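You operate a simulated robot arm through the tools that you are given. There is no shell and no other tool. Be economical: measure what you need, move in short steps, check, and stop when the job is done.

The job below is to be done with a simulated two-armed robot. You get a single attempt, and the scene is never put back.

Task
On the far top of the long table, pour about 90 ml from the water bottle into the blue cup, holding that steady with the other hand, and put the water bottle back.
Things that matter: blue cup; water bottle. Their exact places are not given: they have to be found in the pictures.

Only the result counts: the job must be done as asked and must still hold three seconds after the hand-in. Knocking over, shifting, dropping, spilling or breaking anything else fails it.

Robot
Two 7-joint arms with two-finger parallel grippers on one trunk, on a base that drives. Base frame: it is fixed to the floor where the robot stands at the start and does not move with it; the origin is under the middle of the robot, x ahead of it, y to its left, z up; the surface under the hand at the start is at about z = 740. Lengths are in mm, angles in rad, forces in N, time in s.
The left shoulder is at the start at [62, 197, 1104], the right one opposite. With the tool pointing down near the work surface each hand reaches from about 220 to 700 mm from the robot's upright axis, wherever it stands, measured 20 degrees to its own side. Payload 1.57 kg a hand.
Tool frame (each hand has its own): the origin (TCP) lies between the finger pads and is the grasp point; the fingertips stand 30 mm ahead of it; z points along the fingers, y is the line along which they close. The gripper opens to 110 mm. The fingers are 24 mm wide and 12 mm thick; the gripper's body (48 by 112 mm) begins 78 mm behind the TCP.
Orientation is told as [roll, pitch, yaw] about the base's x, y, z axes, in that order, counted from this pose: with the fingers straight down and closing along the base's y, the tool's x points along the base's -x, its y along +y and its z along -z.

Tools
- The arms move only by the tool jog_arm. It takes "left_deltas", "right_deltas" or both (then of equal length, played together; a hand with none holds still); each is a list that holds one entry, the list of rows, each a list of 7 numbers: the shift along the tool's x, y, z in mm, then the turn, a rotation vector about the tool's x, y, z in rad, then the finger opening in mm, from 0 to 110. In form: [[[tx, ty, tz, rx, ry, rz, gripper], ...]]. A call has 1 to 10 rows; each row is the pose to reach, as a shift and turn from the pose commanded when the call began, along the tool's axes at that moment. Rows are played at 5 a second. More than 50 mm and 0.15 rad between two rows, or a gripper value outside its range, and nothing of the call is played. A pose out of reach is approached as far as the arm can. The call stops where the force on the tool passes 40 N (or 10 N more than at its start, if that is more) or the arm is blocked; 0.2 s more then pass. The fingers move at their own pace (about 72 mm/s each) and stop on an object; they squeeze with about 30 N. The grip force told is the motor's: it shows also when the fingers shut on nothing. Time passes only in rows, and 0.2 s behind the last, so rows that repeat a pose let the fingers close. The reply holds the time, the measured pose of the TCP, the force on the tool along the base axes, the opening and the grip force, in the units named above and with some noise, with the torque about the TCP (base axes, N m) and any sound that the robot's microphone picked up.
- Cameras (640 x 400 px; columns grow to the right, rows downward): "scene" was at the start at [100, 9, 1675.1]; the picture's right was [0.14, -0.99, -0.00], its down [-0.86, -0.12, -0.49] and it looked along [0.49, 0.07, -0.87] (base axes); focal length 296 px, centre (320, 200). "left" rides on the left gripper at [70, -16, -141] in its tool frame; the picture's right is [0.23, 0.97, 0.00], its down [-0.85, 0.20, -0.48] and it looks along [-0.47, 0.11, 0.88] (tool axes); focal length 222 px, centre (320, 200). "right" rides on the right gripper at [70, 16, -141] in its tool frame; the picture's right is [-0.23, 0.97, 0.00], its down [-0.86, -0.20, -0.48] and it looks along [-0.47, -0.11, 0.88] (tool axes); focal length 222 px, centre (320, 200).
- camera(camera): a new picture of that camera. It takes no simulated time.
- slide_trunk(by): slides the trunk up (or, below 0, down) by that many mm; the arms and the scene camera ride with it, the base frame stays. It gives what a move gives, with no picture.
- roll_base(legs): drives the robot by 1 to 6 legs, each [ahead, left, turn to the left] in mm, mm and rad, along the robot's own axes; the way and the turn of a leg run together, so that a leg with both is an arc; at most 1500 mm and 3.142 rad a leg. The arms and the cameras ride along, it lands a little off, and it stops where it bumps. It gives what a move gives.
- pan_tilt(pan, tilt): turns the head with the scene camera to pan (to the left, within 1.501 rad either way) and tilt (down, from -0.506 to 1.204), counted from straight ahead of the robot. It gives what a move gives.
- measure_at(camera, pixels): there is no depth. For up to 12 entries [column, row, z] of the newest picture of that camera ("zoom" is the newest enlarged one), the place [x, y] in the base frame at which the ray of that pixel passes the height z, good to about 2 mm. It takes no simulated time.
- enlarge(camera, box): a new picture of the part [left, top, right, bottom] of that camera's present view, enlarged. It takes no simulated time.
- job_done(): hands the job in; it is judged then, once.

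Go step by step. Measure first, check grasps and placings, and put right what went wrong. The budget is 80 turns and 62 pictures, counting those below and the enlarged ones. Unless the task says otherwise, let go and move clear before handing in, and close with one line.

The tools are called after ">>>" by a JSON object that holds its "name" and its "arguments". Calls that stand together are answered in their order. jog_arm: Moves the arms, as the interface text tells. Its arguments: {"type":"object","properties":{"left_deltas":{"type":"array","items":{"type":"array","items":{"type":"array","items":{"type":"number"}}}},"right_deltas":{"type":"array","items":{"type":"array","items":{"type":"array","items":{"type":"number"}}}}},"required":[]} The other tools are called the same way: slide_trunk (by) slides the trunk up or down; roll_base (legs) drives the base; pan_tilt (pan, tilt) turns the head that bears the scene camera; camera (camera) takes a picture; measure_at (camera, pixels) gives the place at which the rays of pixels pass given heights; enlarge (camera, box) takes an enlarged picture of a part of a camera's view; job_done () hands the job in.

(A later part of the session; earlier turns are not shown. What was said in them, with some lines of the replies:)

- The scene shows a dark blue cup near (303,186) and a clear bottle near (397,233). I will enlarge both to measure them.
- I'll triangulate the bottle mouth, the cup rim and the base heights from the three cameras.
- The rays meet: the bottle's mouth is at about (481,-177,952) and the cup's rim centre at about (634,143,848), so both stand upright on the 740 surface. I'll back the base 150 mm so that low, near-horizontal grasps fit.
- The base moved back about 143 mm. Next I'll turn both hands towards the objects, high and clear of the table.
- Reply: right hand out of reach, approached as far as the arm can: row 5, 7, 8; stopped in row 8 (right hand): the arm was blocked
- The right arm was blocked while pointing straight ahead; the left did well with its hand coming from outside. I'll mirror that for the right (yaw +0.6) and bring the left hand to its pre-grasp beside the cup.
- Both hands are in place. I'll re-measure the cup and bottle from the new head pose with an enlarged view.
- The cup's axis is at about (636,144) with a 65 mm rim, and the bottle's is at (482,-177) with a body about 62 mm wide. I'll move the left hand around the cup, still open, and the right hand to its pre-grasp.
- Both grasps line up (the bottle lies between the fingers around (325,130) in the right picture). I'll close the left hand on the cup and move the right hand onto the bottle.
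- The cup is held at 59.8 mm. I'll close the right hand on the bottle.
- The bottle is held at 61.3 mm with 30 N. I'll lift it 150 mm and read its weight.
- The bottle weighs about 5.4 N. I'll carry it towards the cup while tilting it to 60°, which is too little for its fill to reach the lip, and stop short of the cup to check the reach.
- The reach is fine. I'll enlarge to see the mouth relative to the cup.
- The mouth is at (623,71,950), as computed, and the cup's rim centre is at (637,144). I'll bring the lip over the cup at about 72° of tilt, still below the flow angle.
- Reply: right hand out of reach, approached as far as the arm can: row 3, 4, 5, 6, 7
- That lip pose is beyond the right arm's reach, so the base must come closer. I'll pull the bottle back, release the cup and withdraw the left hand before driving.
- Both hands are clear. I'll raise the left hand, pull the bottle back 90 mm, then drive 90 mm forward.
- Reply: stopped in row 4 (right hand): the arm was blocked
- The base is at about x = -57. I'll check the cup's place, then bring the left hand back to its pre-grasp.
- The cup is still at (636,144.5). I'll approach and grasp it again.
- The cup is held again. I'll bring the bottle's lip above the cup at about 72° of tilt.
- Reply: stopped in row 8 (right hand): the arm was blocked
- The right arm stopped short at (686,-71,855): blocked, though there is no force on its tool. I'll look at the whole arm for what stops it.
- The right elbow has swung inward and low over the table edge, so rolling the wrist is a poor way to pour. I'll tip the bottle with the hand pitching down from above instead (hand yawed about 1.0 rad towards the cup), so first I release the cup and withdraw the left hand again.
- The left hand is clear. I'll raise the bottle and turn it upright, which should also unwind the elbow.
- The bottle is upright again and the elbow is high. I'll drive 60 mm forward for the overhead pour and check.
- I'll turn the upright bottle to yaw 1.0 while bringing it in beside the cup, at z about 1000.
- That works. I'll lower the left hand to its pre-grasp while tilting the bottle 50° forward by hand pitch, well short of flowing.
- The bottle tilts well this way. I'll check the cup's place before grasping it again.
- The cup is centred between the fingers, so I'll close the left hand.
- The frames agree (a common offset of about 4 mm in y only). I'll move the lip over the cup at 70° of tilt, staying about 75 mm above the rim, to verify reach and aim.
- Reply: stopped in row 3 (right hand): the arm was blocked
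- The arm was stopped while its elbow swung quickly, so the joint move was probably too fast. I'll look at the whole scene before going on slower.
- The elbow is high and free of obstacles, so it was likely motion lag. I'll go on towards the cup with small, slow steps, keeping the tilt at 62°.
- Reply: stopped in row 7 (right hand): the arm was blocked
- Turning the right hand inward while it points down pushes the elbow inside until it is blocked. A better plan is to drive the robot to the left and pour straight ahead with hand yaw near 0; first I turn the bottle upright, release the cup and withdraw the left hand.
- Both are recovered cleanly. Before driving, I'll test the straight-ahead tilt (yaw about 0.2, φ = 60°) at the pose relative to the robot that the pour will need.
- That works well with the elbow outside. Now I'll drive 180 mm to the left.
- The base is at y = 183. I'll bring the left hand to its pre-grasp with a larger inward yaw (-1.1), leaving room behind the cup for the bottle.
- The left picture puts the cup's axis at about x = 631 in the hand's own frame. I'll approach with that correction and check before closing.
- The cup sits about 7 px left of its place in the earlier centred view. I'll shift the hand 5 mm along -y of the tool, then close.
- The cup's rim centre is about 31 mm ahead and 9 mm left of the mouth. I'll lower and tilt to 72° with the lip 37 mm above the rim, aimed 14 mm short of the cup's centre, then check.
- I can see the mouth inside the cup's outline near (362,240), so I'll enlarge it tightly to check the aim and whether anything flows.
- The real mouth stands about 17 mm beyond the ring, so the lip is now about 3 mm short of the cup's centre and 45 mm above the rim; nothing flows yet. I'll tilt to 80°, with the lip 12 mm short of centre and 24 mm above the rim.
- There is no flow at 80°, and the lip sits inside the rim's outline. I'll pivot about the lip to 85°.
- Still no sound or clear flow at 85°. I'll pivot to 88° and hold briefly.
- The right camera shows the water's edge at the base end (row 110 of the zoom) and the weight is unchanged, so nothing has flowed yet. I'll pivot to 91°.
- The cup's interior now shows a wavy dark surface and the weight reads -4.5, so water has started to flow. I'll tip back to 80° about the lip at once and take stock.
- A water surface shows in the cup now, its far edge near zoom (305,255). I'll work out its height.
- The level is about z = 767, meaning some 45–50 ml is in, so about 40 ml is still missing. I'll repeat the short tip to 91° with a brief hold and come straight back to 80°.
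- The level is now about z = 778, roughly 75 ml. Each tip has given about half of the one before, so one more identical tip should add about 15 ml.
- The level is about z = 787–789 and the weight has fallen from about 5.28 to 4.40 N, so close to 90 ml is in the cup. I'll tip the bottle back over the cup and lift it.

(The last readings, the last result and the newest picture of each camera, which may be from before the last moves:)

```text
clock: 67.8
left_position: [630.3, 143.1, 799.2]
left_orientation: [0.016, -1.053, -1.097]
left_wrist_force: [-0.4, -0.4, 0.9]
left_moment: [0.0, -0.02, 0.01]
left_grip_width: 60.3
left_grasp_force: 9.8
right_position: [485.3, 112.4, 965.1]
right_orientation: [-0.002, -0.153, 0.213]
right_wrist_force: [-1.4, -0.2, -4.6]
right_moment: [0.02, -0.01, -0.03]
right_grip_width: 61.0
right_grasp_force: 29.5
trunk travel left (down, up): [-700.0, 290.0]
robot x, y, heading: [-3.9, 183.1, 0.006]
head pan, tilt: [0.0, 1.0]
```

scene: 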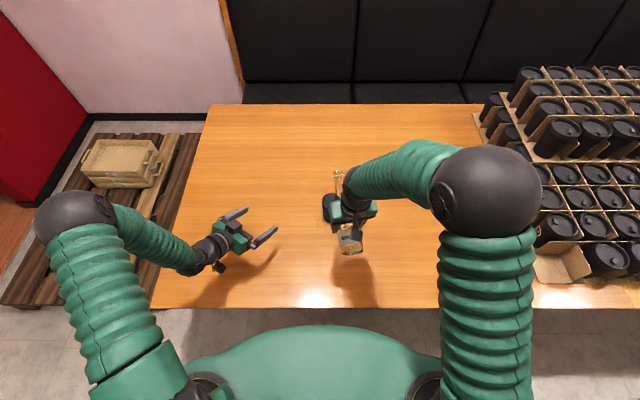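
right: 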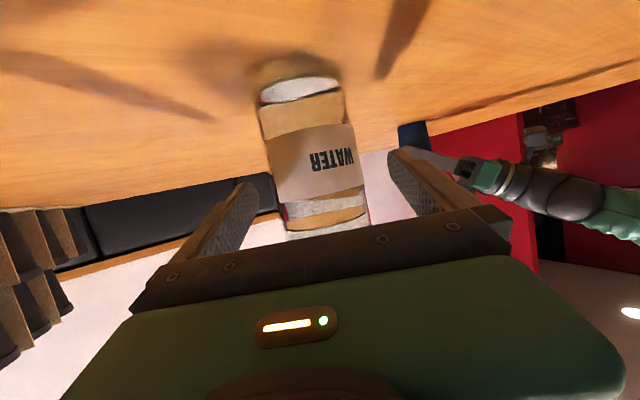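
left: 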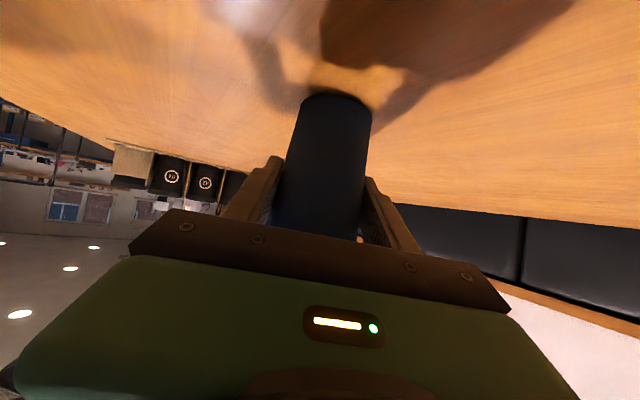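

The bottle is clear of the cup. I'll release the cup, withdraw the left hand and then drive 130 mm back.

>>> {"name": "jog_arm", "arguments": {"left_deltas": [[[0, 0, 0, 0, 0, 0, 70], [0, 0, 0, 0, 0, 0, 90], [0, 0, 0, 0, 0, 0, 110], [0, 0, 0, 0, 0, 0, 110], [0, 0, -20, 0, 0, 0, 110], [0, 0, -41, 0, 0, 0, 110], [0, 0, -62, 0, 0, 0, 110], [0, 0, -84, 0, 0, 0, 110], [0, 0, -106, 0, 0, 0, 110], [0, 0, -127, 0, 0, 0, 110]]]}}

>>> {"name": "roll_base", "arguments": {"legs": [[-130, 0, 0]]}}

>>> {"name": "camera", "arguments": {"camera": "scene"}}

```text
clock: 70.0
left_position: [577.9, 241.4, 862.8]
left_orientation: [0.014, -1.052, -1.096]
left_wrist_force: [-0.7, -0.1, -1.6]
left_moment: [-0.01, 0.0, 0.03]
left_grip_width: 110.0
left_grasp_force: 0.1
right_position: [485.1, 111.5, 964.8]
right_orientation: [-0.001, -0.154, 0.212]
right_wrist_force: [-0.4, 0.1, -4.3]
right_moment: [0.02, -0.02, -0.02]
right_grip_width: 61.0
right_grasp_force: 29.9
trunk travel left (down, up): [-700.0, 290.0]
robot x, y, heading: [4.3, 180.4, 0.001]
head pan, tilt: [0.0, 1.0]
```

```text
clock: 71.3
left_position: [449.9, 241.9, 861.1]
left_orientation: [0.011, -1.05, -1.094]
left_wrist_force: [0.7, 0.8, 0.3]
left_moment: [-0.01, -0.03, -0.03]
left_grip_width: 109.9
left_grasp_force: 0.0
right_position: [356.8, 111.3, 964.3]
right_orientation: [-0.001, -0.151, 0.214]
right_wrist_force: [0.3, 0.4, -4.6]
right_moment: [-0.01, -0.06, -0.02]
right_grip_width: 61.1
right_grasp_force: 29.9
trunk travel left (down, up): [-700.0, 290.0]
robot x, y, heading: [-127.3, 184.4, 0.002]
head pan, tilt: [0.0, 1.0]
```

```text
8 pictures are left
```

scene: 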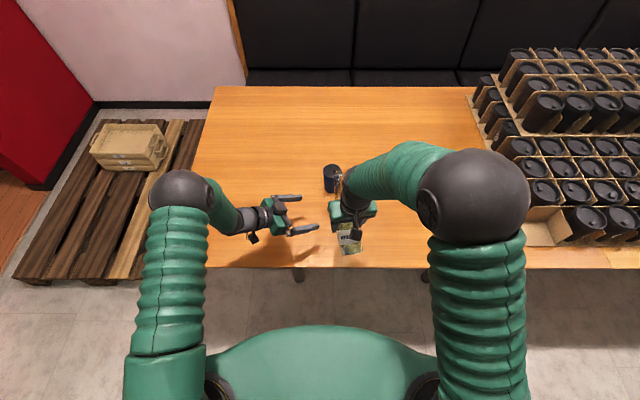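

The cup stands where it was, at (332,178). I'll bring the bottle upright and to the right, near its original place.

>>> {"name": "jog_arm", "arguments": {"right_deltas": [[[-8, -23.2, -2.4, 0, -0.1049, 0, 40], [-16.1, -46.4, -4.8, 0, -0.2098, 0, 40], [-24.1, -69.6, -7.3, 0, -0.3147, 0, 40], [-32.1, -92.8, -9.7, 0, -0.4196, 0, 40], [-40.2, -116, -12.1, 0, -0.5245, 0, 40], [-48.2, -139.2, -14.5, 0, -0.6294, 0, 40], [-56.2, -162.4, -16.9, 0, -0.7343, 0, 40], [-64.2, -185.6, -19.4, 0, -0.8392, 0, 40], [-72.3, -208.8, -21.8, 0, -0.9441, 0, 40], [-80.3, -232, -24.2, 0, -1.049, 0, 40]]]}}

```text
clock: 73.5
left_position: [448.3, 238.9, 862.4]
left_orientation: [0.02, -1.052, -1.103]
left_wrist_force: [0.6, -1.1, 0.5]
left_moment: [0.01, 0.0, 0.0]
left_grip_width: 110.2
left_grasp_force: 0.1
right_position: [478.0, -101.7, 1001.2]
right_orientation: [0.003, -1.206, 0.21]
right_wrist_force: [-0.3, -0.2, -4.3]
right_moment: [-0.06, 0.01, -0.02]
right_grip_width: 61.2
right_grasp_force: 30.1
trunk travel left (down, up): [-700.0, 290.0]
robot x, y, heading: [-131.8, 182.4, 0.007]
head pan, tilt: [0.0, 1.0]
```

The bottle is upright (pitch -1.206). I'll move it above its old spot and down to z = 830, then check.

>>> {"name": "jog_arm", "arguments": {"right_deltas": [[[27.4, -20, 8.3, 0, 0.001, 0, 40], [54.7, -40, 16.5, 0, 0.002, 0, 40], [82, -60, 24.8, 0, 0.003, 0, 40], [109.4, -71, 33.1, 0, 0.005, 0, 40], [136.8, -71, 41.3, 0, 0.006, 0, 40], [164.1, -71, 49.6, 0, 0.006, 0, 40], [164.1, -71, 49.6, 0, 0.006, 0, 40]]]}}

>>> {"name": "enlarge", "arguments": {"camera": "scene", "box": [310, 150, 502, 270]}}

```text
clock: 75.1
left_position: [447.2, 239.9, 864.5]
left_orientation: [0.022, -1.051, -1.101]
left_wrist_force: [-0.3, -0.1, -0.1]
left_moment: [0.0, -0.01, 0.0]
left_grip_width: 110.1
left_grasp_force: 0.1
right_position: [479.4, -173.4, 830.5]
right_orientation: [-0.002, -1.199, 0.215]
right_wrist_force: [-0.1, 0.0, -4.6]
right_moment: [0.01, 0.02, 0.0]
right_grip_width: 60.9
right_grasp_force: 29.7
trunk travel left (down, up): [-700.0, 290.0]
robot x, y, heading: [-129.3, 180.9, 0.004]
head pan, tilt: [0.0, 1.0]
```

```text
3.33 times, centred on (406, 210) of scene
```

zoom: 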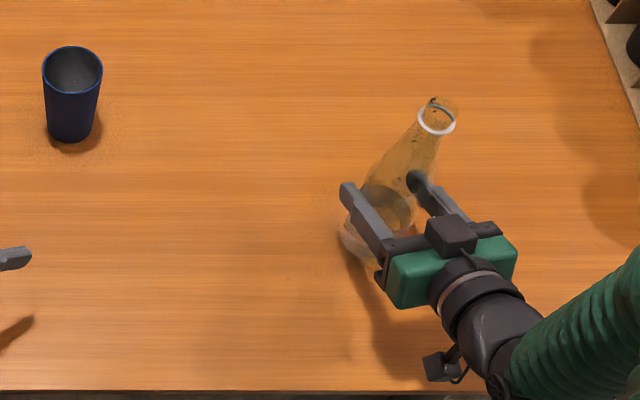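

>>> {"name": "measure_at", "arguments": {"camera": "zoom", "pixels": [[437, 118, 972], [72, 70, 848], [42, 71, 848], [102, 71, 848]]}}

```text
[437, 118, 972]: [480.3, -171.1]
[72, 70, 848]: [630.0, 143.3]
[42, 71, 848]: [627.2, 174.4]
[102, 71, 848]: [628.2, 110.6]
```

The bottle is within about 5 mm of its old place. I'll correct by a few mm and set it down.

>>> {"name": "jog_arm", "arguments": {"right_deltas": [[[5, -1.9, 1.4, 0, 0, 0, 40], [10, -3.7, 2.8, 0, 0, 0, 40], [15, -3.7, 4.3, 0, 0, 0, 40], [19.8, -3.7, 5.7, 0, 0, 0, 40], [19.8, -3.7, 5.7, 0, 0, 0, 40]]]}}

```text
clock: 76.3
left_position: [446.5, 240.6, 864.4]
left_orientation: [0.022, -1.053, -1.103]
left_wrist_force: [-0.2, 0.1, 0.1]
left_moment: [-0.01, -0.01, 0.01]
left_grip_width: 109.8
left_grasp_force: 0.0
right_position: [478.7, -175.0, 811.6]
right_orientation: [-0.002, -1.2, 0.218]
right_wrist_force: [0.5, 1.9, 10.5]
right_moment: [0.42, -0.21, 0.09]
right_grip_width: 61.3
right_grasp_force: 30.3
trunk travel left (down, up): [-700.0, 290.0]
robot x, y, heading: [-129.7, 178.8, 0.001]
head pan, tilt: [0.0, 1.0]
```

It has touched down (+10.5 N). I'll ease up 1 mm, open the fingers and back away along the tool axis.

>>> {"name": "jog_arm", "arguments": {"right_deltas": [[[-0.9, 0, -0.4, 0, 0, 0, 40], [-0.9, 0, -0.4, 0, 0, 0, 66], [-0.9, 0, -0.4, 0, 0, 0, 85], [-0.9, 0, -0.4, 0, 0, 0, 110], [-0.9, 0, -0.4, 0, 0, 0, 110], [-0.9, 0, -20, 0, 0, 0, 110], [-0.9, 0, -45, 0, 0, 0, 110], [-0.9, 0, -70, 0, 0, 0, 110], [-0.9, 0, -95, 0, 0, 0, 110], [-0.9, 0, -120, 0, 0, 0, 110]]]}}

>>> {"name": "enlarge", "arguments": {"camera": "scene", "box": [310, 150, 502, 270]}}

```text
clock: 78.5
left_position: [446.5, 239.7, 864.2]
left_orientation: [0.022, -1.054, -1.103]
left_wrist_force: [0.2, -0.8, -0.5]
left_moment: [0.01, 0.03, -0.01]
left_grip_width: 110.1
left_grasp_force: 0.2
right_position: [368.2, -199.9, 857.3]
right_orientation: [-0.004, -1.199, 0.215]
right_wrist_force: [-0.8, -1.1, 0.3]
right_moment: [-0.01, -0.02, 0.04]
right_grip_width: 110.0
right_grasp_force: 0.1
trunk travel left (down, up): [-700.0, 290.0]
robot x, y, heading: [-127.9, 186.7, 0.004]
head pan, tilt: [0.0, 1.0]
```

```text
3.33 times, centred on (406, 210) of scene
```

zoom: 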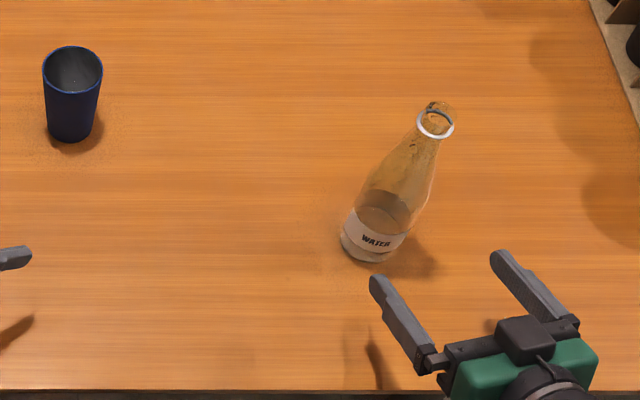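

The bottle and cup both stand upright and the table looks dry. I'll check the bottle's place and its remaining water level.

>>> {"name": "measure_at", "arguments": {"camera": "zoom", "pixels": [[436, 122, 952], [384, 210, 770], [384, 210, 780], [384, 210, 790], [384, 210, 800], [372, 243, 745]]}}

>>> {"name": "enlarge", "arguments": {"camera": "scene", "box": [314, 155, 350, 195]}}

```text
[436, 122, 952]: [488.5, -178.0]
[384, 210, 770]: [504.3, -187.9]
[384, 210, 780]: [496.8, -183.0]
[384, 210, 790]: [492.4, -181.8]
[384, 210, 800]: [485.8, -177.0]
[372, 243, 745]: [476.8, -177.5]
```

```text
10.00 times, centred on (332, 175) of scene
```

zoom: 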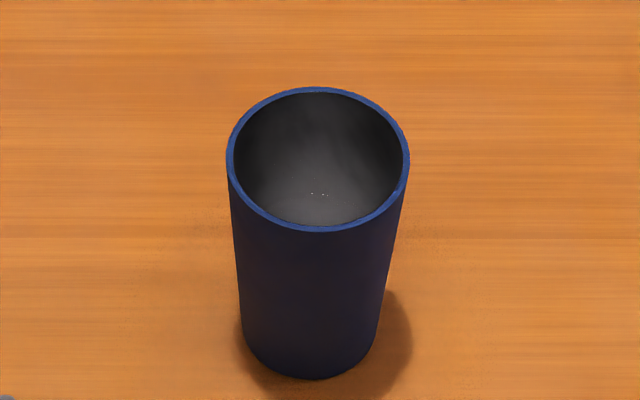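

>>> {"name": "measure_at", "arguments": {"camera": "zoom", "pixels": [[318, 165, 788], [318, 175, 788], [318, 185, 784], [318, 190, 780], [318, 195, 775], [318, 92, 848], [318, 229, 848], [318, 185, 775], [318, 175, 780]]}}

>>> {"name": "enlarge", "arguments": {"camera": "scene", "box": [322, 162, 342, 180]}}

```text
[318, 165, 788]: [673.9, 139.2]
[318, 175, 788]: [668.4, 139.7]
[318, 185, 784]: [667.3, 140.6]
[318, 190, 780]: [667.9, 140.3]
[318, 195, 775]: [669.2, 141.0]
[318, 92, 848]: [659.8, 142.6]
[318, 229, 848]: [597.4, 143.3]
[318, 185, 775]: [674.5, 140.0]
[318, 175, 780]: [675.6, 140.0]
```

```text
16.00 times, centred on (332, 171) of scene
```

zoom: 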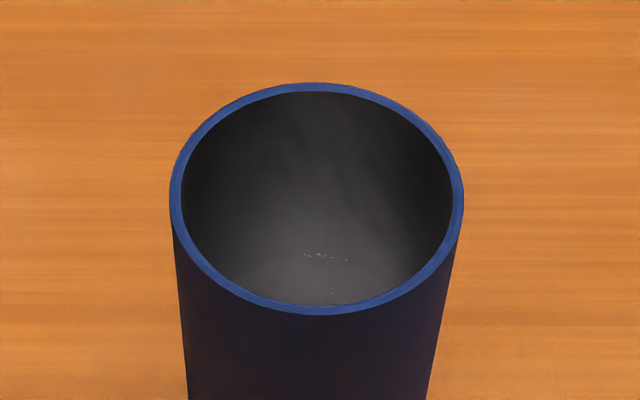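

>>> {"name": "measure_at", "arguments": {"camera": "zoom", "pixels": [[318, 251, 775], [318, 251, 780], [318, 251, 785], [318, 251, 790], [318, 251, 795], [318, 300, 848], [318, 88, 848]]}}

```text
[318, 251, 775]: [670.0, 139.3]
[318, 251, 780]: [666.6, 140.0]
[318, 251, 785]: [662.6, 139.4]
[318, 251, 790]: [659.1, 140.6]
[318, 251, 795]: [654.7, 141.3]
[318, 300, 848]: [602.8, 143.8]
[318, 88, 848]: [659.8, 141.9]
```

The bottle stands at its old spot (about 486,-178). The water level in the cup, the drop in the bottle and the weight loss together point to about 90 ml poured. Both hands are open and clear, so I'm handing in.

>>> {"name": "job_done", "arguments": {}}

```text
The job is handed in.
```

I poured about 90 ml from the water bottle into the blue cup while the left hand held the cup, then put the bottle back within about 5 mm of where it stood. The amount is an estimate: the weight loss suggested about 90 ml, the bottle's level drop about 75 ml, and the cup's level about 95–110 ml. I saw no spill, and nothing else was touched.
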